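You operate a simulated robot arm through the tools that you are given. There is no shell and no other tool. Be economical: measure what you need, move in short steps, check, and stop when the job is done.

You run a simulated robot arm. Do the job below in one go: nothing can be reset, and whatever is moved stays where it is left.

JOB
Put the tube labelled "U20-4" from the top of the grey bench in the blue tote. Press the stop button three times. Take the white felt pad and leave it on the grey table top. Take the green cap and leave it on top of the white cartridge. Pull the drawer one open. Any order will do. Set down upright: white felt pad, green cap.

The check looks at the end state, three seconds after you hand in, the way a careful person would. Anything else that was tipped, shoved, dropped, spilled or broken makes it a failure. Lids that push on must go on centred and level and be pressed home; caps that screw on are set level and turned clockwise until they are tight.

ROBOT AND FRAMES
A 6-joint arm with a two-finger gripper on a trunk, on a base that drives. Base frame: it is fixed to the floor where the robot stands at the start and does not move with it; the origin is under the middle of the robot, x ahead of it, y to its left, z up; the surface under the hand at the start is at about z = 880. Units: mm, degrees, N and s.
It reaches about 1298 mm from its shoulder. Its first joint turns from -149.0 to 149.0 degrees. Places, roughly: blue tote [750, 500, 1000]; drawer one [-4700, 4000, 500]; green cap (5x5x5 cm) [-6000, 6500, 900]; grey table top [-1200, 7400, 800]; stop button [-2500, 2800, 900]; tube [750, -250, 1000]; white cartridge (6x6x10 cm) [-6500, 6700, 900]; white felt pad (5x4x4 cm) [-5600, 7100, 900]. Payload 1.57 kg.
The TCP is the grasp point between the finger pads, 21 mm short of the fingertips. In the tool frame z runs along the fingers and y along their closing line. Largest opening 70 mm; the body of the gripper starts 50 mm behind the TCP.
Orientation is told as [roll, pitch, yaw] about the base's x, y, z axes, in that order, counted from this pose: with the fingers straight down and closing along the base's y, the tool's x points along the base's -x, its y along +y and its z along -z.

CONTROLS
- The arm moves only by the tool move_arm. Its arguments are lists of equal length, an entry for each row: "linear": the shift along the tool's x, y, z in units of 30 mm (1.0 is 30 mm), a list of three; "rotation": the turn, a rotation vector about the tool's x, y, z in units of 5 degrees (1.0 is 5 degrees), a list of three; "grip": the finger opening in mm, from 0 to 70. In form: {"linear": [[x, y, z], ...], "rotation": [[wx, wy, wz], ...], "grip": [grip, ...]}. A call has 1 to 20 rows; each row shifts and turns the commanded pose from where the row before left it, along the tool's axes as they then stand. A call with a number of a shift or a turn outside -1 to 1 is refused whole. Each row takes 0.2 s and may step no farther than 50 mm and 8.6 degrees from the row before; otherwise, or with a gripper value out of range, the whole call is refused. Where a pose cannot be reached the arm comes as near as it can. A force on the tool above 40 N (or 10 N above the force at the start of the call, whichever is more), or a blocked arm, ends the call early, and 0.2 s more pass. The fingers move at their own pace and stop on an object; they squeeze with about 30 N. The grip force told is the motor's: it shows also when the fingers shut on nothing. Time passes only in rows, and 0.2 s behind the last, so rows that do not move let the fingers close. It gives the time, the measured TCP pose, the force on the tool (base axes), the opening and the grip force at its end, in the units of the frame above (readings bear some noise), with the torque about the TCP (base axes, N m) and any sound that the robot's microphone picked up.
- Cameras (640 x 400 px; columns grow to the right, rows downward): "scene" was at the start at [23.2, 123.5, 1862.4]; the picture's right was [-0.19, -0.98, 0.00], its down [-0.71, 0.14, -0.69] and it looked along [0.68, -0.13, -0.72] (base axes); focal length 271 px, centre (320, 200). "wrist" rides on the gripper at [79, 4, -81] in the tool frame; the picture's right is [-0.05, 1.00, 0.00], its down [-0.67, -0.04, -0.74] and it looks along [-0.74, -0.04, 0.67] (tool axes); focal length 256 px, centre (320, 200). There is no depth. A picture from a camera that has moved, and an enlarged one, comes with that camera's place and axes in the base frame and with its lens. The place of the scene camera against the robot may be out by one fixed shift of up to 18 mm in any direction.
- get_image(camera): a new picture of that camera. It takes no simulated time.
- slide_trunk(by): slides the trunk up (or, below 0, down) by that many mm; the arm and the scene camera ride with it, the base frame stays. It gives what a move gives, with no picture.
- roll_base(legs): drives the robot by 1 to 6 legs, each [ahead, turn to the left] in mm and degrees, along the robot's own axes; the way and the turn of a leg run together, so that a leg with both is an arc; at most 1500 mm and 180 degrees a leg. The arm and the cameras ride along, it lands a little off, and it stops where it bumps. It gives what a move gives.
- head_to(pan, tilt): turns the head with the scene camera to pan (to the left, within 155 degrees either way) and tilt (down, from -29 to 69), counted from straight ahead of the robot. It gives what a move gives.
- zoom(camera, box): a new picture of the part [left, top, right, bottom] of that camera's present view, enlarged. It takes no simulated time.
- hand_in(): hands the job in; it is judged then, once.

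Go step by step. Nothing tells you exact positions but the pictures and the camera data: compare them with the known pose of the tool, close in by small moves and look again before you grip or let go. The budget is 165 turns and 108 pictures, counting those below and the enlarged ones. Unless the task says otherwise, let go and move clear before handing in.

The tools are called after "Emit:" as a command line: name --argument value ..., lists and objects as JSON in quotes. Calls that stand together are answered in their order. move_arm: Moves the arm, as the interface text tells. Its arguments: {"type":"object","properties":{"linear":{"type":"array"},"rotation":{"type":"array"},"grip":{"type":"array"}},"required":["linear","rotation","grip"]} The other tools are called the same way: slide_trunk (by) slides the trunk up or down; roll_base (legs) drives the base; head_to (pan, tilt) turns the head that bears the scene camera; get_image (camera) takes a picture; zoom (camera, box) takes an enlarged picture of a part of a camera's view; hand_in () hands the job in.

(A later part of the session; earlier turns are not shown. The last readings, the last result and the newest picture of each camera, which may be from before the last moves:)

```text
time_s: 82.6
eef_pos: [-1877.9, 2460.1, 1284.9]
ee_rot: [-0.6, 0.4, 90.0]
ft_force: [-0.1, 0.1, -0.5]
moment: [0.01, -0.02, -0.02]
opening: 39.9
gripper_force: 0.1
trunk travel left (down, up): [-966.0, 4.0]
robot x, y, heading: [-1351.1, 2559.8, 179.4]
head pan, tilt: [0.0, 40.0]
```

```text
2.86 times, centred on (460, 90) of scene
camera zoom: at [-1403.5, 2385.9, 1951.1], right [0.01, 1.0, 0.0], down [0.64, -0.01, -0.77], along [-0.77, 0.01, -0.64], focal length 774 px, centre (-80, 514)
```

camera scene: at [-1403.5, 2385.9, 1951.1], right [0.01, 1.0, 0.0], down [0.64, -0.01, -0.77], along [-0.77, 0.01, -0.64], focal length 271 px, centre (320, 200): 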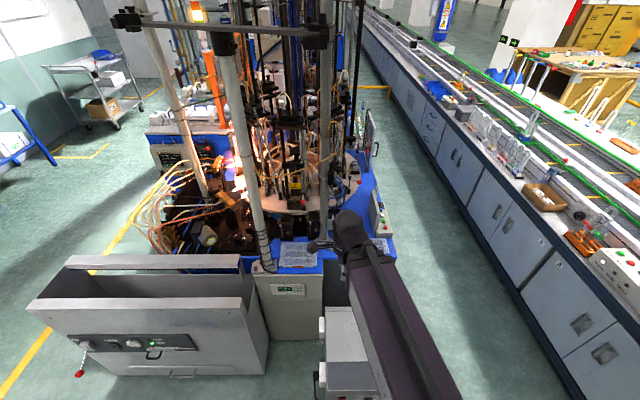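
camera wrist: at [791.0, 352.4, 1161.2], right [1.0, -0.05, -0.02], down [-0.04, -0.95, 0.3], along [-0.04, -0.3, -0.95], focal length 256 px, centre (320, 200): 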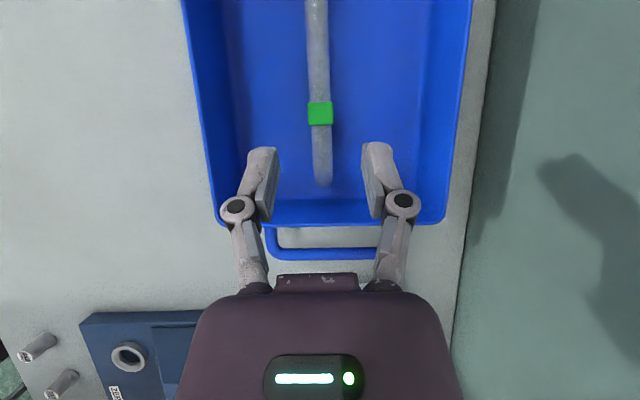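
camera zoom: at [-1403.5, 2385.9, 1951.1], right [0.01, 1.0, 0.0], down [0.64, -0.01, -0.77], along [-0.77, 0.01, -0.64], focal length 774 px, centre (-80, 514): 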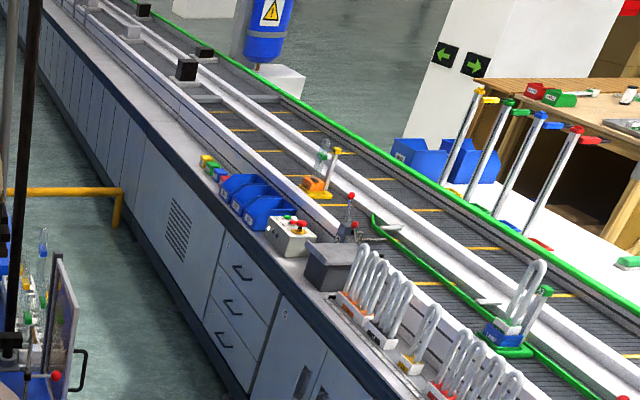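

The control panel with the coloured buttons stands on the blue table's aisle edge at about (-2400, 2743), and the drawers are farther along the long bench. I'll drive into the aisle facing the panel.

Emit:
roll_base --legs '[[0, -50], [1023, 0], [0, 107]]'

Emit:
head_to --pan 5 --tilt 50

Emit:
get_image --camera "scene"

```text
time_s: 87.9
eef_pos: [-1830.0, 2973.6, 1285.2]
ee_rot: [-0.7, 0.6, 40.6]
ft_force: [1.1, -0.5, 0.1]
moment: [-0.03, 0.03, -0.03]
opening: 40.0
gripper_force: 0.1
trunk travel left (down, up): [-966.0, 4.0]
robot x, y, heading: [-1394.9, 2650.6, 132.3]
head pan, tilt: [0.0, 40.0]
stopped in leg 2: the robot was blocked; the commanded pose is now the measured one
```

```text
time_s: 88.6
eef_pos: [-1829.8, 2973.1, 1284.9]
ee_rot: [-0.6, 0.5, 40.6]
ft_force: [-0.5, -0.5, 0.3]
moment: [0.0, -0.01, 0.02]
opening: 40.2
gripper_force: 0.0
trunk travel left (down, up): [-966.0, 4.0]
robot x, y, heading: [-1395.5, 2648.8, 132.5]
head pan, tilt: [5.0, 50.0]
```

```text
75 pictures are left
camera scene: at [-1558.6, 2553.3, 1937.0], right [0.68, 0.73, 0.0], down [0.56, -0.52, -0.64], along [-0.47, 0.44, -0.77], focal length 271 px, centre (320, 200)
```

scene: 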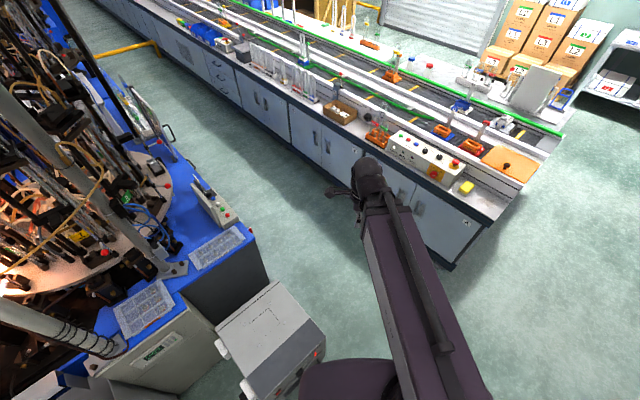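

The base touched the grey generator box, so I'll back away and go around it with more room.

Emit:
roll_base --legs '[[-200, 0], [0, -28], [940, 0], [0, 75], [450, 0], [0, 55]]'

Emit:
get_image --camera "scene"

```text
time_s: 109.4
eef_pos: [-2172.1, 2965.5, 1285.2]
ee_rot: [-0.8, 0.5, 141.5]
ft_force: [0.2, 0.8, 1.6]
moment: [0.0, -0.03, 0.01]
opening: 40.3
gripper_force: 0.1
trunk travel left (down, up): [-966.0, 4.0]
robot x, y, heading: [-1897.7, 3424.3, -126.9]
head pan, tilt: [5.0, 50.0]
```

```text
74 pictures are left
camera scene: at [-1788.7, 3293.3, 1937.2], right [-0.85, 0.53, 0.0], down [0.41, 0.65, -0.64], along [-0.34, -0.55, -0.77], focal length 271 px, centre (320, 200)
```

scene: 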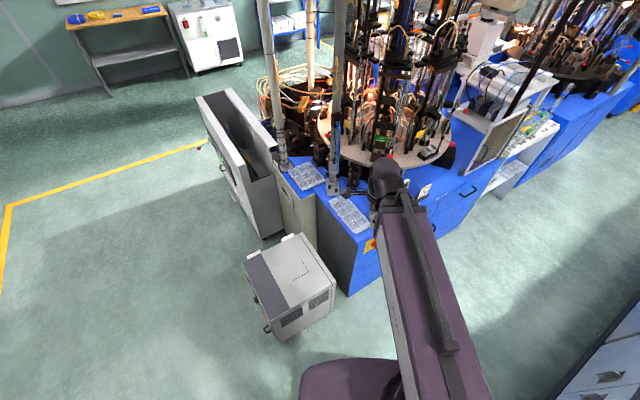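

I'm in the aisle facing the panel. I'll turn the hand so that its camera looks ahead, and lower it to read the panel.

Emit:
move_arm --linear '[[0, 0, 0], [0, 0, 0], [0, 0, 0], [0, 0, 0], [0, 0, 0], [0, 0, 0], [0, 0, 0], [0, 0, 0], [0, 0, 0], [0, 0, 0], [0, 0, 0], [0, 0, 0], [0, 0, 0], [0, 0, 0], [0, 0, 0], [0, 0, 0], [0, 0, 0], [0, 0, 0]]' --rotation '[[0, 0, -1], [0, 0, -1], [0, 0, -1], [0, 0, -1], [0, 0, -1], [0, 0, -1], [0, 0, -1], [0, 0, -1], [0, 0, -1], [0, 0, -1], [0, 0, -1], [0, 0, -1], [0, 0, -1], [0, 0, -1], [0, 0, -1], [0, 0, -1], [0, 0, -1], [0, 0, -1]]' --grip '[0, 0, 0, 0, 0, 0, 0, 0, 0, 0, 0, 0, 0, 0, 0, 0, 0, 0]'

Emit:
slide_trunk --by -170

Emit:
get_image --camera "wrist"

```text
time_s: 113.2
eef_pos: [-2173.5, 2963.8, 1286.4]
ee_rot: [0.4, 0.9, -128.3]
ft_force: [-0.3, 0.2, 0.0]
moment: [-0.01, -0.02, 0.01]
opening: 0.0
gripper_force: 29.1
trunk travel left (down, up): [-966.0, 4.0]
robot x, y, heading: [-1898.4, 3425.2, -126.7]
head pan, tilt: [5.0, 50.0]
```

```text
time_s: 115.1
eef_pos: [-2172.2, 2964.6, 1114.2]
ee_rot: [0.5, 1.0, -128.5]
ft_force: [0.4, -0.2, -0.2]
moment: [-0.01, 0.0, -0.03]
opening: 0.0
gripper_force: 28.5
trunk travel left (down, up): [-796.0, 174.0]
robot x, y, heading: [-1903.8, 3424.5, -126.8]
head pan, tilt: [5.0, 50.0]
```

```text
73 pictures are left
camera wrist: at [-2121.4, 3022.2, 1197.6], right [0.75, -0.66, 0.01], down [-0.45, -0.51, 0.73], along [-0.48, -0.55, -0.68], focal length 256 px, centre (320, 200)
```

wrist: 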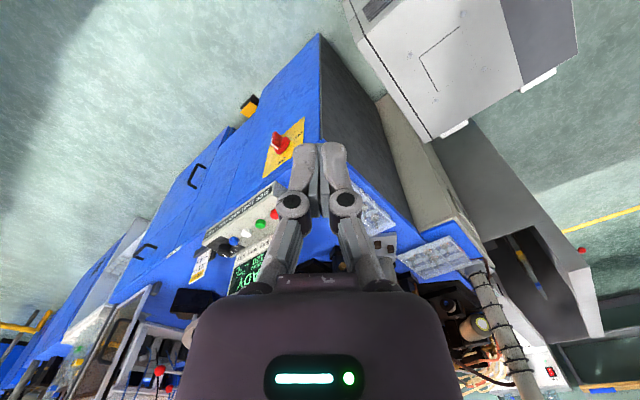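

Emit:
zoom --camera "wrist" --box '[190, 180, 290, 260]'

Emit:
zoom --camera "wrist" --box '[240, 110, 320, 180]'

```text
5.00 times, centred on (240, 220) of wrist
camera zoom: at [-2121.4, 3022.2, 1197.6], right [0.75, -0.66, 0.01], down [-0.45, -0.51, 0.73], along [-0.48, -0.55, -0.68], focal length 1280 px, centre (720, 100)
```

zoom: 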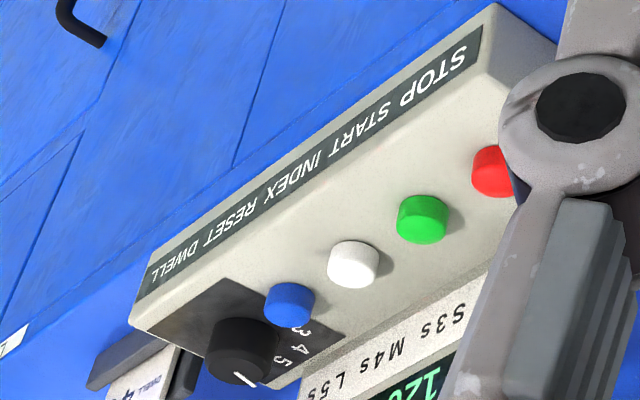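

```text
5.71 times, centred on (280, 145) of wrist
camera zoom: at [-2121.4, 3022.2, 1197.6], right [0.75, -0.66, 0.01], down [-0.45, -0.51, 0.73], along [-0.48, -0.55, -0.68], focal length 1463 px, centre (549, 514)
```

zoom: 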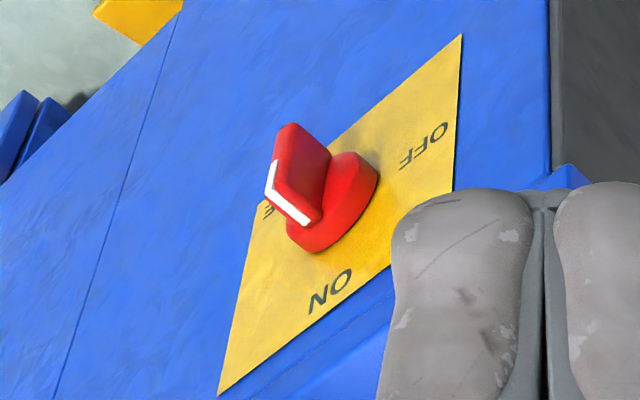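

The labels run STOP, START, INDEX, RESET, DWELL, so STOP is the red button, near (-2430, 2765, 867). I'll come closer for a second sight.

Emit:
move_arm --linear '[[-1, -0.4, 0], [-1, -0.4, 0], [-1, -0.4, 0], [-1, -0.4, 0], [-1, -0.4, 0], [-1, -0.4, 0], [-0.8, -0.3, 0]]' --rotation '[[0, 0, 0], [0, 0, 0], [0, 0, 0], [0, 0, 0], [0, 0, 0], [0, 0, 0], [0, 0, 0]]' --grip '[0, 0, 0, 0, 0, 0, 0]'

Emit:
get_image --camera "wrist"

```text
time_s: 116.7
eef_pos: [-2363.2, 2852.2, 1115.1]
ee_rot: [0.5, 0.9, -128.4]
ft_force: [-0.1, 0.2, 0.1]
moment: [0.0, -0.02, 0.02]
opening: 0.0
gripper_force: 28.9
out of reach, approached as far as the arm can: row 6
trunk travel left (down, up): [-796.0, 174.0]
robot x, y, heading: [-1899.7, 3423.1, -126.7]
head pan, tilt: [5.0, 50.0]
```

```text
70 pictures are left
camera wrist: at [-2311.5, 2912.0, 1197.2], right [0.75, -0.66, 0.01], down [-0.45, -0.51, 0.73], along [-0.48, -0.55, -0.68], focal length 256 px, centre (320, 200)
```

wrist: 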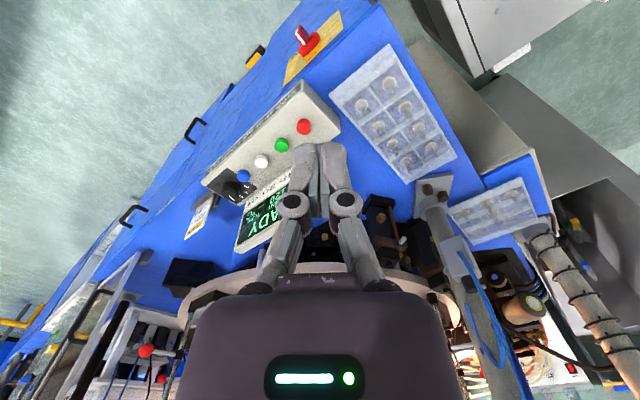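

Triangulated, the STOP button is at about (-2470, 2768, 845). I'll turn the hand square to the panel and tilt it a little, to keep its body clear of the display plate behind the buttons.

Emit:
move_arm --linear '[[0, 0, 0], [0, 0, 0], [0, 0, 0], [0, 0, 0], [0, 0, 0], [0, 0, 0], [0, 0, 0], [0, 0, 0], [0, 0, 0], [0, 0, 0], [0, 0, 0], [0, 0, 0]]' --rotation '[[0, 0, -0.95], [0, 0, -0.95], [0, 0, -0.95], [0, 0, -0.95], [0, 0, -0.95], [0, 0, -0.95], [0, 0, -0.95], [0, 0, -0.95], [0, -1, 0], [0, -1, 0], [0, -1, 0], [0, -1, 0]]' --grip '[0, 0, 0, 0, 0, 0, 0, 0, 0, 0, 0, 0]'

Emit:
get_image --camera "wrist"

```text
time_s: 119.3
eef_pos: [-2361.3, 2856.3, 1126.0]
ee_rot: [1.0, -19.6, -90.8]
ft_force: [0.1, -0.7, 0.5]
moment: [0.0, 0.02, -0.02]
opening: 0.2
gripper_force: 28.9
out of reach, approached as far as the arm can: row 11, 12
trunk travel left (down, up): [-796.0, 174.0]
robot x, y, heading: [-1899.4, 3424.3, -127.0]
head pan, tilt: [5.0, 50.0]
```

```text
69 pictures are left
camera wrist: at [-2358.5, 2957.1, 1175.8], right [1.0, -0.06, 0.03], down [-0.05, -0.38, 0.92], along [-0.04, -0.92, -0.38], focal length 256 px, centre (320, 200)
```

wrist: 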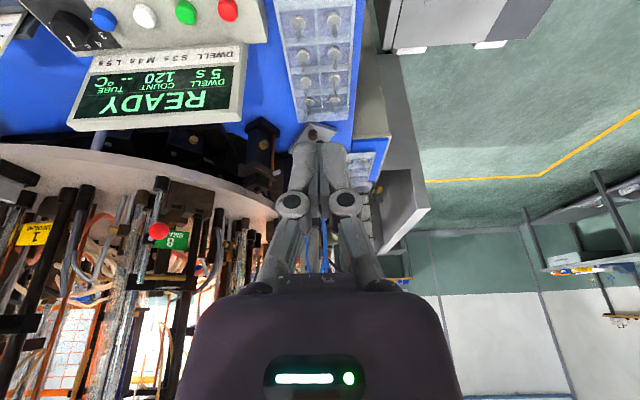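

The third sight confirms (-2470, 2768, 845). I'll move above it and lower to 50 mm above.

Emit:
move_arm --linear '[[-0.68, -0.91, 0.24], [-0.68, -0.91, 0.24], [-0.68, -0.91, 0.24], [-0.68, -0.91, 0.24]]' --rotation '[[0, 0, 0], [0, 0, 0], [0, 0, 0], [0, 0, 0]]' --grip '[0, 0, 0, 0]'

Emit:
slide_trunk --by -210

Emit:
get_image --camera "wrist"

```text
time_s: 120.3
eef_pos: [-2474.6, 2767.8, 1125.7]
ee_rot: [1.0, -19.7, -90.8]
ft_force: [0.4, -0.6, 0.4]
moment: [0.01, -0.01, 0.01]
opening: 0.0
gripper_force: 28.4
trunk travel left (down, up): [-796.0, 174.0]
robot x, y, heading: [-1901.7, 3422.9, -127.0]
head pan, tilt: [5.0, 50.0]
```

```text
time_s: 122.6
eef_pos: [-2473.5, 2767.7, 916.4]
ee_rot: [0.9, -19.6, -90.8]
ft_force: [-0.6, -0.2, 0.1]
moment: [-0.01, -0.01, 0.0]
opening: 0.0
gripper_force: 28.6
trunk travel left (down, up): [-586.0, 384.0]
robot x, y, heading: [-1898.7, 3423.6, -127.1]
head pan, tilt: [5.0, 50.0]
```

```text
68 pictures are left
camera wrist: at [-2469.5, 2869.5, 965.8], right [1.0, -0.06, 0.03], down [-0.05, -0.38, 0.92], along [-0.04, -0.92, -0.38], focal length 256 px, centre (320, 200)
```

wrist: 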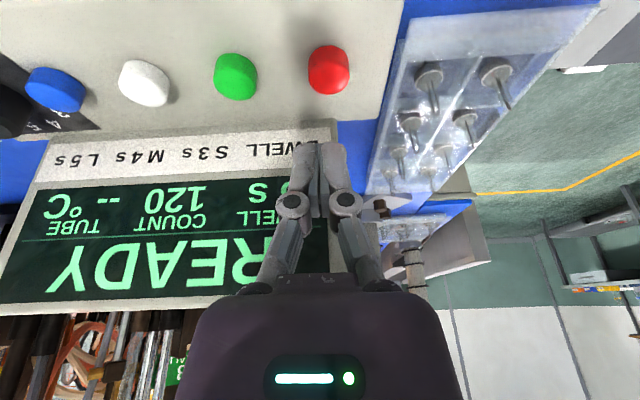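

Emit:
move_arm --linear '[[0.12, 0.2, -0.04]]' --rotation '[[0, 0, 0]]' --grip '[0]'

Emit:
slide_trunk --by -30

Emit:
slide_trunk --by -6

Emit:
slide_trunk --by -4

```text
time_s: 123.0
eef_pos: [-2468.3, 2772.4, 916.8]
ee_rot: [1.0, -19.6, -90.9]
ft_force: [-0.9, -0.4, -0.1]
moment: [-0.01, -0.02, 0.03]
opening: 0.1
gripper_force: 28.4
trunk travel left (down, up): [-586.0, 384.0]
robot x, y, heading: [-1898.2, 3421.9, -126.8]
head pan, tilt: [5.0, 50.0]
```

```text
time_s: 123.7
eef_pos: [-2467.4, 2772.3, 886.3]
ee_rot: [1.1, -19.6, -90.8]
ft_force: [-0.1, -0.3, -0.2]
moment: [-0.02, 0.0, 0.0]
opening: 0.0
gripper_force: 28.5
trunk travel left (down, up): [-556.0, 414.0]
robot x, y, heading: [-1904.1, 3423.3, -126.9]
head pan, tilt: [5.0, 50.0]
```

```text
time_s: 124.3
eef_pos: [-2468.0, 2772.9, 878.5]
ee_rot: [0.9, -19.7, -90.7]
ft_force: [-0.2, 0.7, -0.1]
moment: [-0.02, 0.01, -0.04]
opening: 0.0
gripper_force: 28.3
trunk travel left (down, up): [-550.0, 420.0]
robot x, y, heading: [-1903.1, 3423.5, -126.9]
head pan, tilt: [5.0, 50.0]
```

```text
time_s: 124.8
eef_pos: [-2468.0, 2772.8, 875.5]
ee_rot: [1.0, -19.6, -90.8]
ft_force: [-0.5, 0.1, 1.8]
moment: [0.0, 0.02, 0.02]
opening: 6.0
gripper_force: 28.6
trunk travel left (down, up): [-546.0, 424.0]
robot x, y, heading: [-1899.5, 3423.5, -127.0]
head pan, tilt: [5.0, 50.0]
```

Emit:
slide_trunk --by -3

Emit:
get_image --camera "wrist"

```text
time_s: 125.3
eef_pos: [-2469.5, 2772.6, 873.8]
ee_rot: [1.0, -19.5, -90.9]
ft_force: [-0.9, -0.5, 4.8]
moment: [0.02, 0.04, -0.03]
opening: 6.1
gripper_force: 28.7
trunk travel left (down, up): [-543.0, 427.0]
robot x, y, heading: [-1902.5, 3425.3, -127.1]
head pan, tilt: [5.0, 50.0]
heard: click
```

```text
67 pictures are left
camera wrist: at [-2463.7, 2873.7, 922.9], right [1.0, -0.06, 0.03], down [-0.05, -0.38, 0.92], along [-0.04, -0.92, -0.38], focal length 256 px, centre (320, 200)
```

wrist: 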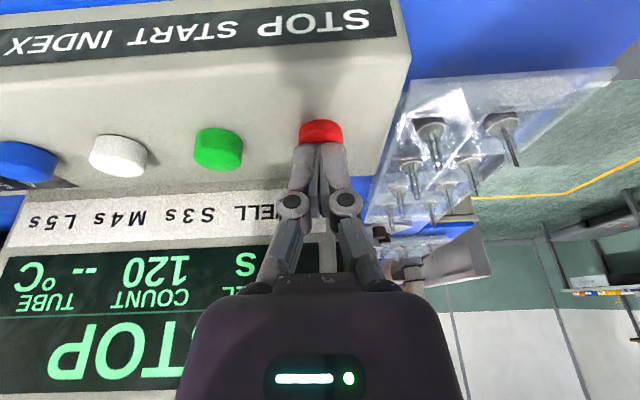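

It clicked and the display reads STOP; that is one press. I'll release and press twice more.

Emit:
slide_trunk --by 10

Emit:
slide_trunk --by -10

Emit:
slide_trunk --by 10

```text
time_s: 125.9
eef_pos: [-2468.3, 2772.7, 883.4]
ee_rot: [0.9, -19.5, -90.8]
ft_force: [0.5, 0.3, 0.0]
moment: [-0.02, -0.02, 0.03]
opening: 0.0
gripper_force: 28.8
trunk travel left (down, up): [-553.0, 417.0]
robot x, y, heading: [-1898.1, 3420.6, -126.7]
head pan, tilt: [5.0, 50.0]
```

```text
time_s: 126.5
eef_pos: [-2468.0, 2772.5, 872.7]
ee_rot: [1.0, -19.6, -90.8]
ft_force: [-0.8, 0.3, 4.2]
moment: [-0.02, -0.01, -0.03]
opening: 5.8
gripper_force: 28.7
trunk travel left (down, up): [-543.0, 427.0]
robot x, y, heading: [-1901.6, 3424.5, -127.0]
head pan, tilt: [5.0, 50.0]
heard: click
```

```text
time_s: 127.1
eef_pos: [-2468.3, 2772.6, 882.4]
ee_rot: [1.0, -19.6, -90.9]
ft_force: [-0.2, 0.4, -0.4]
moment: [0.02, 0.0, -0.01]
opening: 0.0
gripper_force: 28.4
trunk travel left (down, up): [-553.0, 417.0]
robot x, y, heading: [-1896.8, 3425.7, -127.0]
head pan, tilt: [5.0, 50.0]
```

Emit:
slide_trunk --by -10

Emit:
slide_trunk --by 10

Emit:
slide_trunk --by 240

Emit:
get_image --camera "wrist"

```text
time_s: 127.7
eef_pos: [-2468.3, 2773.0, 874.5]
ee_rot: [1.1, -19.6, -90.8]
ft_force: [-0.6, -0.2, 3.5]
moment: [0.0, 0.01, 0.01]
opening: 6.1
gripper_force: 29.0
trunk travel left (down, up): [-543.0, 427.0]
robot x, y, heading: [-1900.9, 3427.6, -126.8]
head pan, tilt: [5.0, 50.0]
heard: click
```

```text
time_s: 128.2
eef_pos: [-2467.2, 2771.4, 882.8]
ee_rot: [1.1, -19.6, -90.8]
ft_force: [-0.2, 0.4, 0.7]
moment: [0.03, 0.01, 0.0]
opening: 0.0
gripper_force: 27.9
trunk travel left (down, up): [-553.0, 417.0]
robot x, y, heading: [-1902.2, 3423.1, -126.8]
head pan, tilt: [5.0, 50.0]
```

```text
time_s: 130.7
eef_pos: [-2469.1, 2771.7, 1123.0]
ee_rot: [0.9, -19.6, -90.8]
ft_force: [0.0, 0.5, -0.9]
moment: [0.04, 0.02, 0.0]
opening: 0.0
gripper_force: 28.4
trunk travel left (down, up): [-793.0, 177.0]
robot x, y, heading: [-1899.7, 3423.0, -126.8]
head pan, tilt: [5.0, 50.0]
```

```text
66 pictures are left
camera wrist: at [-2463.8, 2873.5, 1172.6], right [1.0, -0.06, 0.03], down [-0.05, -0.38, 0.92], along [-0.04, -0.92, -0.38], focal length 256 px, centre (320, 200)
```

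wrist: 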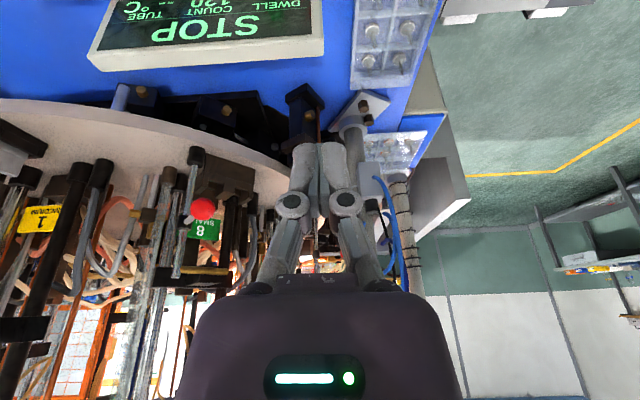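

Three clicks were heard, so the button is done. I'll retract the hand and drive down the aisle toward the drawers.

Emit:
move_arm --linear '[[0.63, 0.93, 0], [0.63, 0.93, 0], [0.63, 0.93, 0], [0.63, 0.93, 0], [0.63, 0.93, 0], [0.63, 0.93, 0], [0.63, 0.93, 0], [0.63, 0.93, 0], [0.63, 0.93, 0], [0, 0, 0], [0, 0, 0], [0, 0, 0], [0, 0, 0], [0, 0, 0], [0, 0, 0], [0, 0, 0], [0, 0, 0]]' --rotation '[[0, 1, 0], [0, 1, 0], [0, 1, 0], [0, 1, 0], [0, 0, 0], [0, 0, 0], [0, 0, 0], [0, 0, 0], [0, 0, 0], [0, 0, 0.95], [0, 0, 0.95], [0, 0, 0.95], [0, 0, 0.95], [0, 0, 0.95], [0, 0, 0.95], [0, 0, 0.95], [0, 0, 0.95]]' --grip '[0, 0, 0, 0, 0, 0, 0, 0, 0, 0, 0, 0, 0, 0, 0, 0, 0]'

Emit:
roll_base --legs '[[0, -53], [1100, 0], [1000, 0]]'

Emit:
head_to --pan -40 --tilt 40

Emit:
get_image --camera "scene"

```text
time_s: 134.3
eef_pos: [-2215.5, 2939.0, 1112.1]
ee_rot: [0.5, 0.9, -128.4]
ft_force: [-0.2, 0.0, -0.9]
moment: [0.02, 0.01, 0.01]
opening: 0.0
gripper_force: 28.0
trunk travel left (down, up): [-793.0, 177.0]
robot x, y, heading: [-1898.4, 3424.1, -127.0]
head pan, tilt: [5.0, 50.0]
```

```text
time_s: 150.7
eef_pos: [-4570.9, 3507.5, 1112.6]
ee_rot: [0.5, 0.9, 175.6]
ft_force: [-0.4, 0.3, -1.0]
moment: [0.01, 0.0, 0.01]
opening: 0.0
gripper_force: 28.4
trunk travel left (down, up): [-793.0, 177.0]
robot x, y, heading: [-3993.2, 3516.6, 177.0]
head pan, tilt: [5.0, 50.0]
```

```text
time_s: 151.8
eef_pos: [-4572.3, 3507.8, 1111.8]
ee_rot: [0.5, 1.0, 175.6]
ft_force: [-0.2, -1.5, -0.2]
moment: [-0.01, -0.02, -0.03]
opening: 0.2
gripper_force: 28.0
trunk travel left (down, up): [-793.0, 177.0]
robot x, y, heading: [-3990.0, 3516.7, 177.1]
head pan, tilt: [-40.0, 40.0]
```

```text
65 pictures are left
camera scene: at [-4028.5, 3400.9, 1778.1], right [0.68, 0.73, 0.0], down [0.47, -0.44, -0.77], along [-0.56, 0.52, -0.64], focal length 271 px, centre (320, 200)
```

scene: 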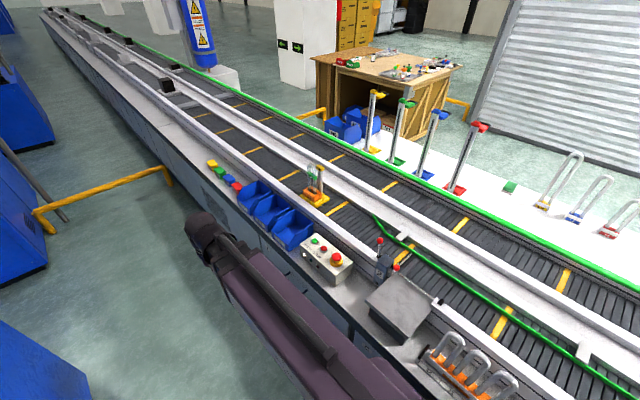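

The wooden crate table near (-6100, 6600) is beyond the conveyor. The arm hides the drawers, so I'll swing it left and look.

Emit:
move_arm --linear '[[0, 1, 0], [0, 1, 0], [0, 1, 0], [0, 1, 0], [0, 1, 0], [0, 1, 0], [0, 1, 0], [0, 1, 0], [0, 1, 0], [0, 1, 0], [0, 1, 0], [0, 1, 0]]' --rotation '[[0, 0, 0], [0, 0, 0], [0, 0, 0], [0, 0, 0], [0, 0, 0], [0, 0, 0], [0, 0, 0], [0, 0, 0], [0, 0, 0], [0, 0, 0], [0, 0, 0], [0, 0, 0]]' --grip '[0, 0, 0, 0, 0, 0, 0, 0, 0, 0, 0, 0]'

Emit:
head_to --pan -40 --tilt 55

Emit:
get_image --camera "scene"

```text
time_s: 154.4
eef_pos: [-4600.0, 3148.6, 1112.1]
ee_rot: [0.5, 0.8, 175.7]
ft_force: [0.0, 1.0, 0.3]
moment: [0.0, 0.02, 0.03]
opening: 0.0
gripper_force: 29.0
out of reach, approached as far as the arm can: row 9
trunk travel left (down, up): [-793.0, 177.0]
robot x, y, heading: [-3993.7, 3518.3, 177.2]
head pan, tilt: [-40.0, 40.0]
```

```text
time_s: 155.2
eef_pos: [-4597.6, 3148.6, 1111.6]
ee_rot: [0.5, 0.8, 175.5]
ft_force: [0.7, 0.4, 0.3]
moment: [-0.03, 0.0, 0.02]
opening: 0.0
gripper_force: 28.1
trunk travel left (down, up): [-793.0, 177.0]
robot x, y, heading: [-3992.3, 3520.6, 177.1]
head pan, tilt: [-40.0, 55.0]
```

```text
64 pictures are left
camera scene: at [-4019.0, 3392.1, 1757.5], right [0.68, 0.73, 0.0], down [0.6, -0.56, -0.57], along [-0.42, 0.39, -0.82], focal length 271 px, centre (320, 200)
```

scene: 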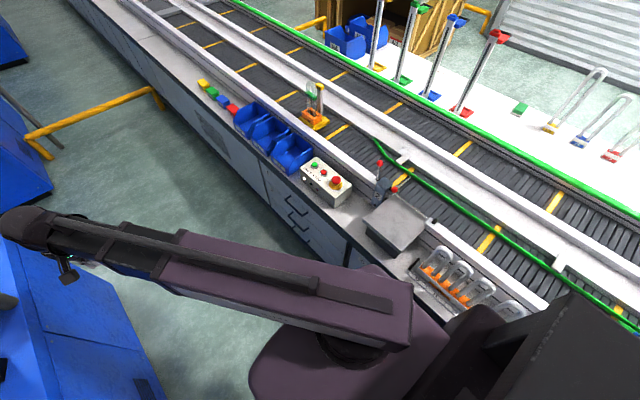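

Emit:
zoom --camera "scene" --box '[240, 140, 400, 270]'

Emit:
head_to --pan -75 --tilt 60

Emit:
get_image --camera "scene"

```text
3.08 times, centred on (320, 205) of scene
camera zoom: at [-4019.0, 3392.1, 1757.5], right [0.68, 0.73, 0.0], down [0.6, -0.56, -0.57], along [-0.42, 0.39, -0.82], focal length 833 px, centre (320, 185)
```

zoom: 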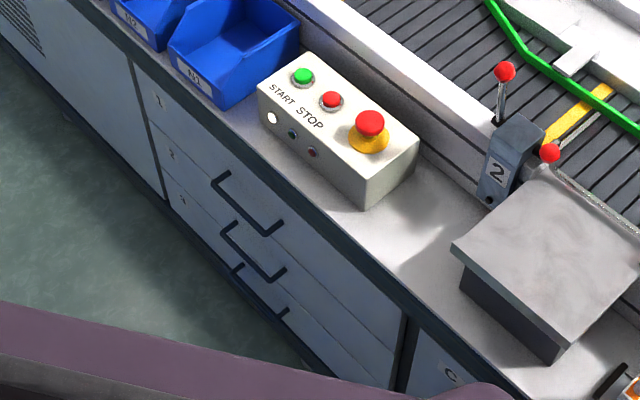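

```text
time_s: 156.2
eef_pos: [-4597.8, 3148.3, 1112.0]
ee_rot: [0.5, 0.9, 175.7]
ft_force: [0.3, 0.5, 0.4]
moment: [0.02, 0.0, 0.03]
opening: 0.0
gripper_force: 28.6
trunk travel left (down, up): [-793.0, 177.0]
robot x, y, heading: [-3996.2, 3517.8, 177.2]
head pan, tilt: [-75.0, 60.0]
```

```text
62 pictures are left
camera scene: at [-3980.2, 3408.3, 1751.4], right [0.98, 0.21, 0.0], down [0.18, -0.85, -0.5], along [-0.11, 0.49, -0.87], focal length 271 px, centre (320, 200)
```

scene: 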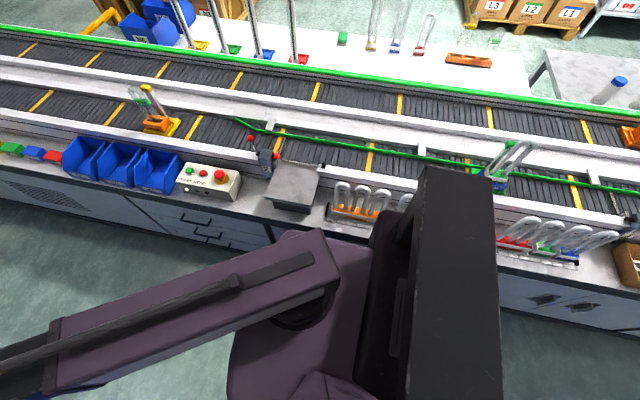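

Drawers 1–3 are marked on a block spanning x≈-4835 to -4282, with the face at y≈3770. I'll back off so the pulled drawer clears the base, then turn the hand to face the bench.

Emit:
roll_base --legs '[[-270, 2.5]]'

Emit:
move_arm --linear '[[0, 0, 0], [0, 0, 0], [0, 0, 0], [0, 0, 0], [0, 0, 0], [0, 0, 0], [0, 0, 0], [0, 0, 0], [0, 0, 0], [0, 0, 0], [0, 0, 0], [0, 0, 0], [0, 0, 0], [0, 0, 0], [0, 0, 0], [0, 0, 0], [0, 0, 0], [0, 0, 0]]' --rotation '[[0, 0, 1], [0, 0, 1], [0, 0, 1], [0, 0, 1], [0, 0, 1], [0, 0, 1], [0, 0, 1], [0, 0, 1], [0, 0, 1], [0, 0, 1], [0, 0, 1], [0, 0, 1], [0, 0, 1], [0, 0, 1], [0, 0, 1], [0, 0, 1], [0, 0, 1], [0, 0, 1]]' --grip '[40, 40, 40, 40, 40, 40, 40, 40, 40, 40, 40, 40, 40, 40, 40, 40, 40, 40]'

```text
time_s: 158.5
eef_pos: [-4298.8, 3116.8, 1113.1]
ee_rot: [0.5, 1.0, 178.3]
ft_force: [-0.2, -0.3, 0.5]
moment: [0.04, 0.0, 0.01]
opening: 0.0
gripper_force: 28.5
trunk travel left (down, up): [-793.0, 177.0]
robot x, y, heading: [-3708.0, 3507.1, -179.9]
head pan, tilt: [-75.0, 60.0]
```

```text
time_s: 162.3
eef_pos: [-4300.2, 3114.4, 1112.4]
ee_rot: [-0.9, 0.5, 88.0]
ft_force: [1.3, -0.9, 0.9]
moment: [0.0, 0.01, 0.01]
opening: 40.1
gripper_force: 0.0
trunk travel left (down, up): [-793.0, 177.0]
robot x, y, heading: [-3711.5, 3509.2, -179.9]
head pan, tilt: [-75.0, 60.0]
```

Emit:
move_arm --linear '[[-0.7, 0.87, 0], [-0.7, 0.87, 0], [-0.7, 0.87, 0], [-0.7, 0.87, 0], [-0.7, 0.87, 0], [-0.7, 0.87, 0], [-0.7, 0.87, 0], [-0.7, 0.87, 0], [-0.7, 0.87, 0], [-0.7, 0.87, 0]]' --rotation '[[0, 0, -0.4], [0, 0, 0], [0, 0, 0], [0, 0, 0], [0, 0, 0], [0, 0, 0], [0, 0, 0], [0, 0, 0], [0, 0, 0], [0, 0, 0]]' --grip '[40, 40, 40, 40, 40, 40, 40, 40, 40, 40]'

Emit:
slide_trunk --by -180

Emit:
get_image --camera "wrist"

```text
time_s: 164.5
eef_pos: [-4559.7, 3326.9, 1111.3]
ee_rot: [-1.0, 0.4, 90.3]
ft_force: [0.3, -0.2, -0.1]
moment: [0.03, -0.04, -0.02]
opening: 40.0
gripper_force: 0.0
out of reach, approached as far as the arm can: row 8
trunk travel left (down, up): [-793.0, 177.0]
robot x, y, heading: [-3707.7, 3505.3, -179.8]
head pan, tilt: [-75.0, 60.0]
```

```text
time_s: 166.5
eef_pos: [-4558.3, 3325.8, 932.6]
ee_rot: [-0.9, 0.5, 90.1]
ft_force: [-1.3, 0.4, -0.3]
moment: [0.0, 0.02, -0.02]
opening: 40.0
gripper_force: 0.0
trunk travel left (down, up): [-613.0, 357.0]
robot x, y, heading: [-3707.2, 3505.3, -179.9]
head pan, tilt: [-75.0, 60.0]
```

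```text
61 pictures are left
camera wrist: at [-4564.3, 3247.0, 1013.9], right [-1.0, 0.05, -0.02], down [0.02, 0.67, 0.74], along [0.05, 0.74, -0.67], focal length 256 px, centre (320, 200)
```

wrist: 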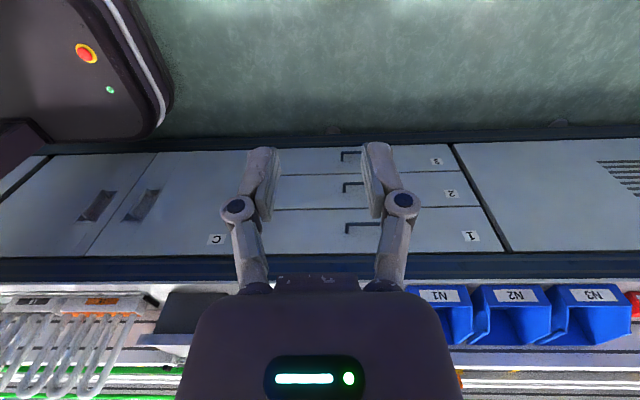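

The top drawer carries "1"; its handle is near (-4640, 3835, 590). I'll lower the hand and align for a second sight.

Emit:
move_arm --linear '[[-0.3, 0.85, 0], [-0.3, 0.85, 0], [-0.3, 0.85, 0]]' --rotation '[[0, 0, 0], [0, 0, 0], [0, 0, 0]]' --grip '[40, 40, 40]'

Emit:
slide_trunk --by -250

Emit:
get_image --camera "wrist"

```text
time_s: 167.3
eef_pos: [-4638.6, 3351.6, 931.3]
ee_rot: [-0.9, 0.5, 90.2]
ft_force: [0.1, -0.2, -0.2]
moment: [-0.02, -0.02, -0.02]
opening: 40.1
gripper_force: 0.1
trunk travel left (down, up): [-613.0, 357.0]
robot x, y, heading: [-3712.2, 3510.1, -179.8]
head pan, tilt: [-75.0, 60.0]
```

```text
time_s: 169.9
eef_pos: [-4638.1, 3351.1, 683.3]
ee_rot: [-0.9, 0.5, 90.1]
ft_force: [-0.3, -0.3, 0.4]
moment: [0.0, 0.03, -0.01]
opening: 40.1
gripper_force: 0.1
trunk travel left (down, up): [-363.0, 607.0]
robot x, y, heading: [-3706.2, 3511.3, -180.0]
head pan, tilt: [-75.0, 60.0]
```

```text
60 pictures are left
camera wrist: at [-4643.2, 3272.1, 763.9], right [-1.0, 0.05, -0.02], down [0.02, 0.67, 0.74], along [0.05, 0.74, -0.67], focal length 256 px, centre (320, 200)
```

wrist: 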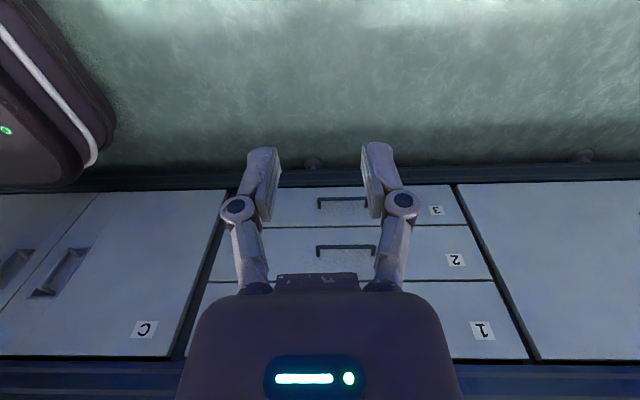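

Label 1 sits at z≈600 on a face at y≈3865, and the handle centre is near x≈-4670, z≈585. I'll tilt the hand to horizontal, pointing at the bench.

Emit:
move_arm --linear '[[0, 0, 0], [0, 0, 0], [0, 0, 0], [0, 0, 0], [0, 0, 0], [0, 0, 0], [0, 0, 0], [0, 0, 0], [0, 0, 0], [0, 0, 0], [0, 0, 0], [0, 0, 0], [0, 0, 0], [0, 0, 0], [0, 0, 0], [0, 0, 0], [0, 0, 0], [0, 0, 0]]' --rotation '[[0, -1, 0], [0, -1, 0], [0, -1, 0], [0, -1, 0], [0, -1, 0], [0, -1, 0], [0, -1, 0], [0, -1, 0], [0, -1, 0], [0, -1, 0], [0, -1, 0], [0, -1, 0], [0, -1, 0], [0, -1, 0], [0, -1, 0], [0, -1, 0], [0, -1, 0], [0, -1, 0]]' --grip '[40, 40, 40, 40, 40, 40, 40, 40, 40, 40, 40, 40, 40, 40, 40, 40, 40, 40]'

Emit:
move_arm --linear '[[0, 0, 0], [0, 0, 0], [0, 0, 0], [0, 0, 0], [0, 0, 0], [0, 0, 0], [0, 0, 0], [0, 0, 0], [0, 0, 0], [0, 0, 0], [0, 0, 0], [0, 0, 0], [0, 0, 0], [0, 0, 0], [0, 0, 0], [0, 0, 0], [0, 0, 0], [0, 0, 0]]' --rotation '[[0, 0, 1], [0, 0, 1], [0, 0, 1], [0, 0, 1], [0, 0, 1], [0, 0, 1], [0, 0, 1], [0, 0, 1], [0, 0, 1], [0, 0, 1], [0, 0, 1], [0, 0, 1], [0, 0, 1], [0, 0, 1], [0, 0, 1], [0, 0, 1], [0, 0, 1], [0, 0, 1]]' --grip '[40, 40, 40, 40, 40, 40, 40, 40, 40, 40, 40, 40, 40, 40, 40, 40, 40, 40]'

Emit:
get_image --camera "wrist"

```text
time_s: 173.7
eef_pos: [-4637.4, 3352.0, 867.0]
ee_rot: [-58.7, -89.0, 148.8]
ft_force: [0.9, 0.4, 0.3]
moment: [-0.04, 0.0, -0.04]
opening: 39.8
gripper_force: 0.0
out of reach, approached as far as the arm can: row 3, 4, 5, 6, 7, 8, 9, 10, 11, 12, 13, 14, 15, 16, 17, 18
trunk travel left (down, up): [-363.0, 607.0]
robot x, y, heading: [-3709.5, 3508.7, -179.9]
head pan, tilt: [-75.0, 60.0]
```

```text
time_s: 177.5
eef_pos: [-4637.2, 3351.9, 868.5]
ee_rot: [90.1, -7.4, 0.1]
ft_force: [0.1, 0.2, 0.6]
moment: [-0.02, 0.01, 0.01]
opening: 39.9
gripper_force: 0.0
out of reach, approached as far as the arm can: row 18
trunk travel left (down, up): [-363.0, 607.0]
robot x, y, heading: [-3710.5, 3506.1, -180.1]
head pan, tilt: [-75.0, 60.0]
```

```text
59 pictures are left
camera wrist: at [-4716.4, 3268.9, 862.2], right [-0.08, 0.0, 1.0], down [0.67, -0.74, 0.05], along [0.74, 0.67, 0.06], focal length 256 px, centre (320, 200)
```

wrist: 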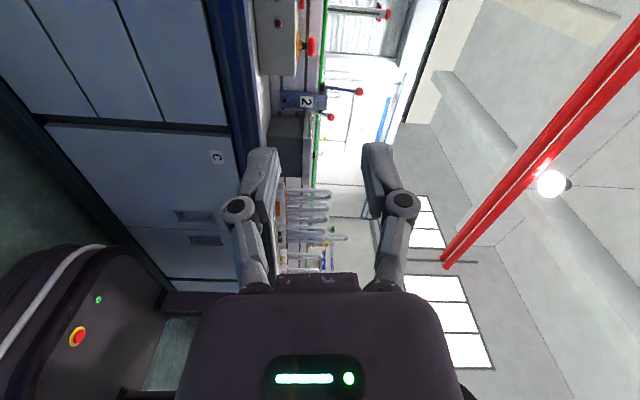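

The hand is horizontal with near-vertical closing. Before lowering I'll check the elbow's clearance from the bench.

Emit:
head_to --pan -35 --tilt 60

Emit:
get_image --camera "scene"

```text
time_s: 178.5
eef_pos: [-4638.6, 3351.9, 868.4]
ee_rot: [90.1, -7.5, 0.1]
ft_force: [-0.5, -0.8, 0.2]
moment: [0.01, -0.04, 0.01]
opening: 40.1
gripper_force: 0.0
trunk travel left (down, up): [-363.0, 607.0]
robot x, y, heading: [-3711.1, 3510.1, -179.6]
head pan, tilt: [-35.0, 60.0]
```

```text
58 pictures are left
camera scene: at [-3729.1, 3373.3, 1321.4], right [0.57, 0.82, 0.0], down [0.71, -0.5, -0.5], along [-0.41, 0.29, -0.87], focal length 271 px, centre (320, 200)
```

scene: 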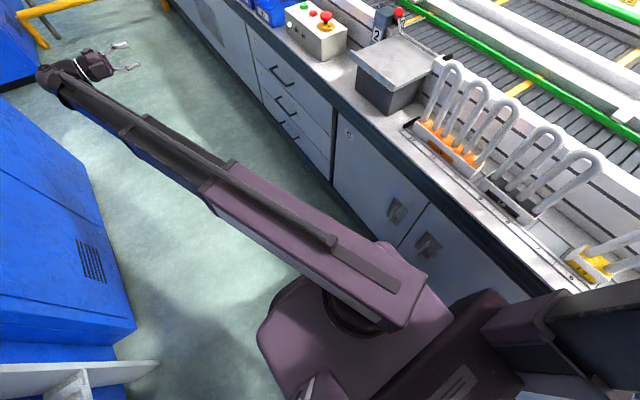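

Emit:
slide_trunk --by -283

Emit:
move_arm --linear '[[0, 0, 1], [0, 0, 1], [0, 0, 1], [0, 0, 1], [0, 0, 1], [0, 0, 1], [0, 0, 1], [0, 0, 1], [0, 0, 1], [0, 0, 1]]' --rotation '[[0, 0, 0], [0, 0, 0], [0, 0, 0], [0, 0, 0], [0, 0, 0], [0, 0, 0], [0, 0, 0], [0, 0, 0], [0, 0, 0], [0, 0, 0]]' --grip '[50, 50, 50, 50, 50, 50, 50, 50, 50, 50]'

Emit:
get_image --camera "wrist"

```text
time_s: 181.4
eef_pos: [-4637.6, 3350.9, 585.4]
ee_rot: [90.1, -7.5, 0.1]
ft_force: [1.0, 0.7, -1.0]
moment: [-0.04, 0.02, -0.03]
opening: 39.9
gripper_force: 0.2
trunk travel left (down, up): [-80.0, 890.0]
robot x, y, heading: [-3708.9, 3505.3, -179.9]
head pan, tilt: [-35.0, 60.0]
```

```text
time_s: 183.6
eef_pos: [-4637.7, 3649.1, 585.2]
ee_rot: [90.1, -7.5, 0.2]
ft_force: [0.1, 0.1, 0.9]
moment: [-0.02, 0.0, -0.04]
opening: 49.8
gripper_force: 0.0
trunk travel left (down, up): [-80.0, 890.0]
robot x, y, heading: [-3713.1, 3507.8, -179.6]
head pan, tilt: [-35.0, 60.0]
```

```text
57 pictures are left
camera wrist: at [-4717.0, 3568.0, 579.3], right [-0.08, 0.0, 1.0], down [0.67, -0.74, 0.05], along [0.74, 0.67, 0.06], focal length 256 px, centre (320, 200)
```

wrist: 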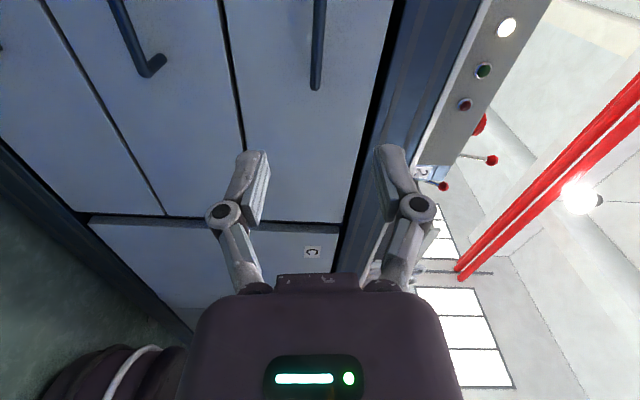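

The handle bar is at z≈586, level with the fingers, and ends at x≈-4597. I'll shift to its middle and advance.

Emit:
move_arm --linear '[[1, 0, 0], [0.1, 0, 1], [0, 0, 1], [0, 0, 1], [0, 0, 1]]' --rotation '[[0, 0, 0], [0, 0, 0], [0, 0, 0], [0, 0, 0], [0, 0, 0]]' --grip '[50, 50, 50, 50, 50]'

Emit:
get_image --camera "wrist"

```text
time_s: 184.8
eef_pos: [-4670.4, 3773.1, 585.9]
ee_rot: [90.2, -7.6, 0.0]
ft_force: [0.1, 0.1, 0.1]
moment: [0.02, 0.02, -0.02]
opening: 49.8
gripper_force: 0.0
out of reach, approached as far as the arm can: row 1
trunk travel left (down, up): [-80.0, 890.0]
robot x, y, heading: [-3709.1, 3509.5, -180.0]
head pan, tilt: [-35.0, 60.0]
```

```text
56 pictures are left
camera wrist: at [-4750.2, 3691.0, 579.1], right [-0.08, 0.0, 1.0], down [0.67, -0.74, 0.05], along [0.74, 0.67, 0.06], focal length 256 px, centre (320, 200)
```

wrist: 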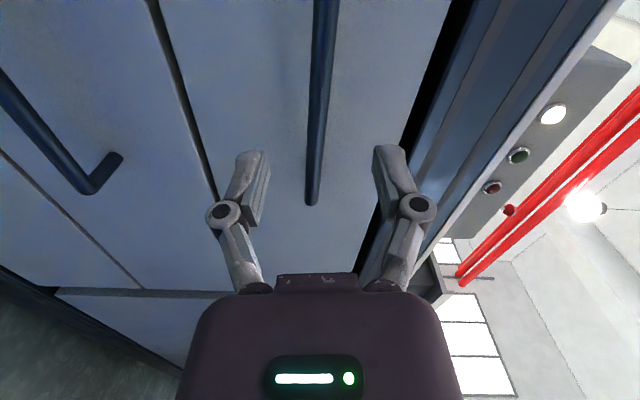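

Emit:
move_arm --linear '[[0, 0, 0.9], [0, 0, 0.85], [0, 0, 0], [0, 0, 0], [0, 0, 0], [0, 0, 0], [0, 0, 0]]' --rotation '[[0, 0, 0], [0, 0, 0], [0, 0, 0], [0, 0, 0], [0, 0, 0], [0, 0, 0], [0, 0, 0]]' --grip '[50, 50, 50, 30, 15, 5, 0]'

Emit:
get_image --camera "wrist"

```text
time_s: 186.4
eef_pos: [-4672.6, 3824.0, 583.3]
ee_rot: [90.1, -7.4, 0.0]
ft_force: [6.3, -1.9, -12.7]
moment: [0.06, 0.54, 0.03]
opening: 11.6
gripper_force: 31.7
trunk travel left (down, up): [-80.0, 890.0]
robot x, y, heading: [-3709.9, 3503.7, -179.8]
head pan, tilt: [-35.0, 60.0]
```

```text
55 pictures are left
camera wrist: at [-4751.0, 3742.5, 577.9], right [-0.08, 0.0, 1.0], down [0.67, -0.74, 0.05], along [0.74, 0.67, 0.06], focal length 256 px, centre (320, 200)
```

wrist: 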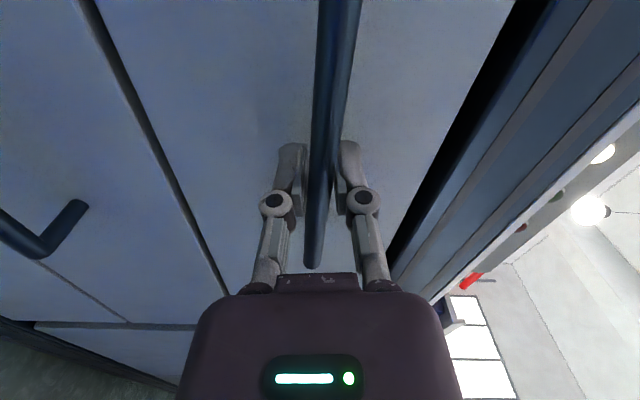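

The bar is held. I'll pull the drawer open.

Emit:
move_arm --linear '[[0, 0, -0.3], [0, 0, -0.5], [0, 0, -0.5], [0, 0, -0.5], [0, 0, -0.5], [0, 0, -0.5]]' --rotation '[[0, 0, 0], [0, 0, 0], [0, 0, 0], [0, 0, 0], [0, 0, 0], [0, 0, 0]]' --grip '[0, 0, 0, 0, 0, 0]'

Emit:
get_image --camera "wrist"

```text
time_s: 187.8
eef_pos: [-4671.2, 3739.3, 583.6]
ee_rot: [89.9, -7.6, 0.2]
ft_force: [18.9, -2.1, -18.2]
moment: [0.0, 0.54, -0.2]
opening: 11.5
gripper_force: 31.5
trunk travel left (down, up): [-80.0, 890.0]
robot x, y, heading: [-3707.5, 3505.9, -180.0]
head pan, tilt: [-35.0, 60.0]
```

```text
54 pictures are left
camera wrist: at [-4751.4, 3657.4, 577.9], right [-0.08, 0.0, 1.0], down [0.67, -0.74, 0.05], along [0.74, 0.67, 0.06], focal length 256 px, centre (320, 200)
```

wrist: 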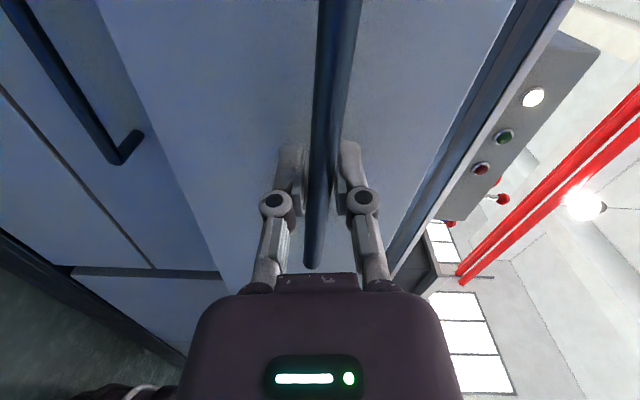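

Emit:
move_arm --linear '[[-0.1, 0, -0.5], [0, 0, -0.5], [0, 0, -0.5], [0, 0, -0.5], [0, 0, -0.5], [0, 0, -0.5], [0, 0, -0.5], [0, 0, -0.5]]' --rotation '[[0, 0, 0], [0, 0, 0], [0, 0, 0], [0, 0, 0], [0, 0, 0], [0, 0, 0], [0, 0, 0], [0, 0, 0]]' --grip '[0, 0, 0, 0, 0, 0, 0, 0]'

Emit:
get_image --camera "scene"

```text
time_s: 189.6
eef_pos: [-4667.9, 3619.4, 584.3]
ee_rot: [90.2, -7.6, 0.3]
ft_force: [-23.1, -0.6, -5.9]
moment: [-0.02, 0.56, 0.23]
opening: 12.2
gripper_force: 32.2
trunk travel left (down, up): [-80.0, 890.0]
robot x, y, heading: [-3712.2, 3507.2, -179.8]
head pan, tilt: [-35.0, 60.0]
```

```text
53 pictures are left
camera scene: at [-3730.6, 3373.3, 1038.3], right [0.57, 0.82, 0.0], down [0.71, -0.5, -0.5], along [-0.41, 0.29, -0.87], focal length 271 px, centre (320, 200)
```

scene: 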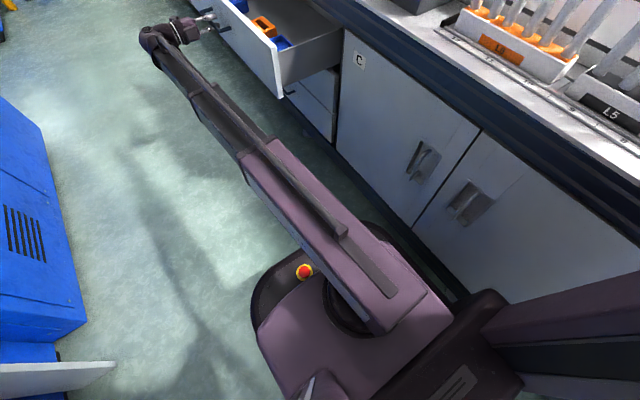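

Emit:
move_arm --linear '[[0.06, 0, -0.5], [0, 0, -0.5], [0, 0, -0.5], [0, 0, -0.5], [0, 0, 0]]' --rotation '[[0, 0, 0], [0, 0, 0], [0, 0, 0], [0, 0, 0], [0, 0, 0]]' --grip '[0, 0, 0, 0, 0]'

Emit:
move_arm --linear '[[0, 0, 0], [0, 0, 0], [0, 0, 0], [0, 0, 0], [0, 0, -0.5], [0, 0, -1], [0, 0, -1], [0, 0, -1], [0, 0, -1], [0, 0, -1], [0, 0, -1]]' --rotation '[[0, 0, 0], [0, 0, 0], [0, 0, 0], [0, 0, 0], [0, 0, 0], [0, 0, 0], [0, 0, 0], [0, 0, 0], [0, 0, 0], [0, 0, 0], [0, 0, 0]]' --grip '[20, 40, 50, 50, 50, 50, 50, 50, 50, 50, 50]'

Emit:
get_image --camera "scene"

```text
time_s: 190.8
eef_pos: [-4667.6, 3558.6, 583.3]
ee_rot: [89.9, -7.6, 0.0]
ft_force: [24.5, -0.7, -16.9]
moment: [0.07, 0.48, -0.02]
opening: 11.9
gripper_force: 31.5
trunk travel left (down, up): [-80.0, 890.0]
robot x, y, heading: [-3707.1, 3505.3, -179.7]
head pan, tilt: [-35.0, 60.0]
```

```text
time_s: 193.2
eef_pos: [-4668.9, 3366.5, 584.3]
ee_rot: [90.1, -7.5, 0.1]
ft_force: [0.7, -0.7, -0.1]
moment: [0.02, 0.01, -0.03]
opening: 49.8
gripper_force: 0.1
trunk travel left (down, up): [-80.0, 890.0]
robot x, y, heading: [-3709.6, 3509.4, -179.9]
head pan, tilt: [-35.0, 60.0]
```

```text
52 pictures are left
camera scene: at [-3729.1, 3373.3, 1038.4], right [0.57, 0.82, 0.0], down [0.71, -0.5, -0.5], along [-0.41, 0.29, -0.87], focal length 271 px, centre (320, 200)
```

scene: 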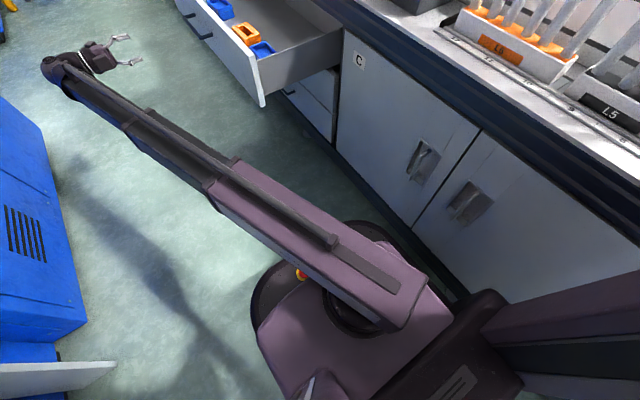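

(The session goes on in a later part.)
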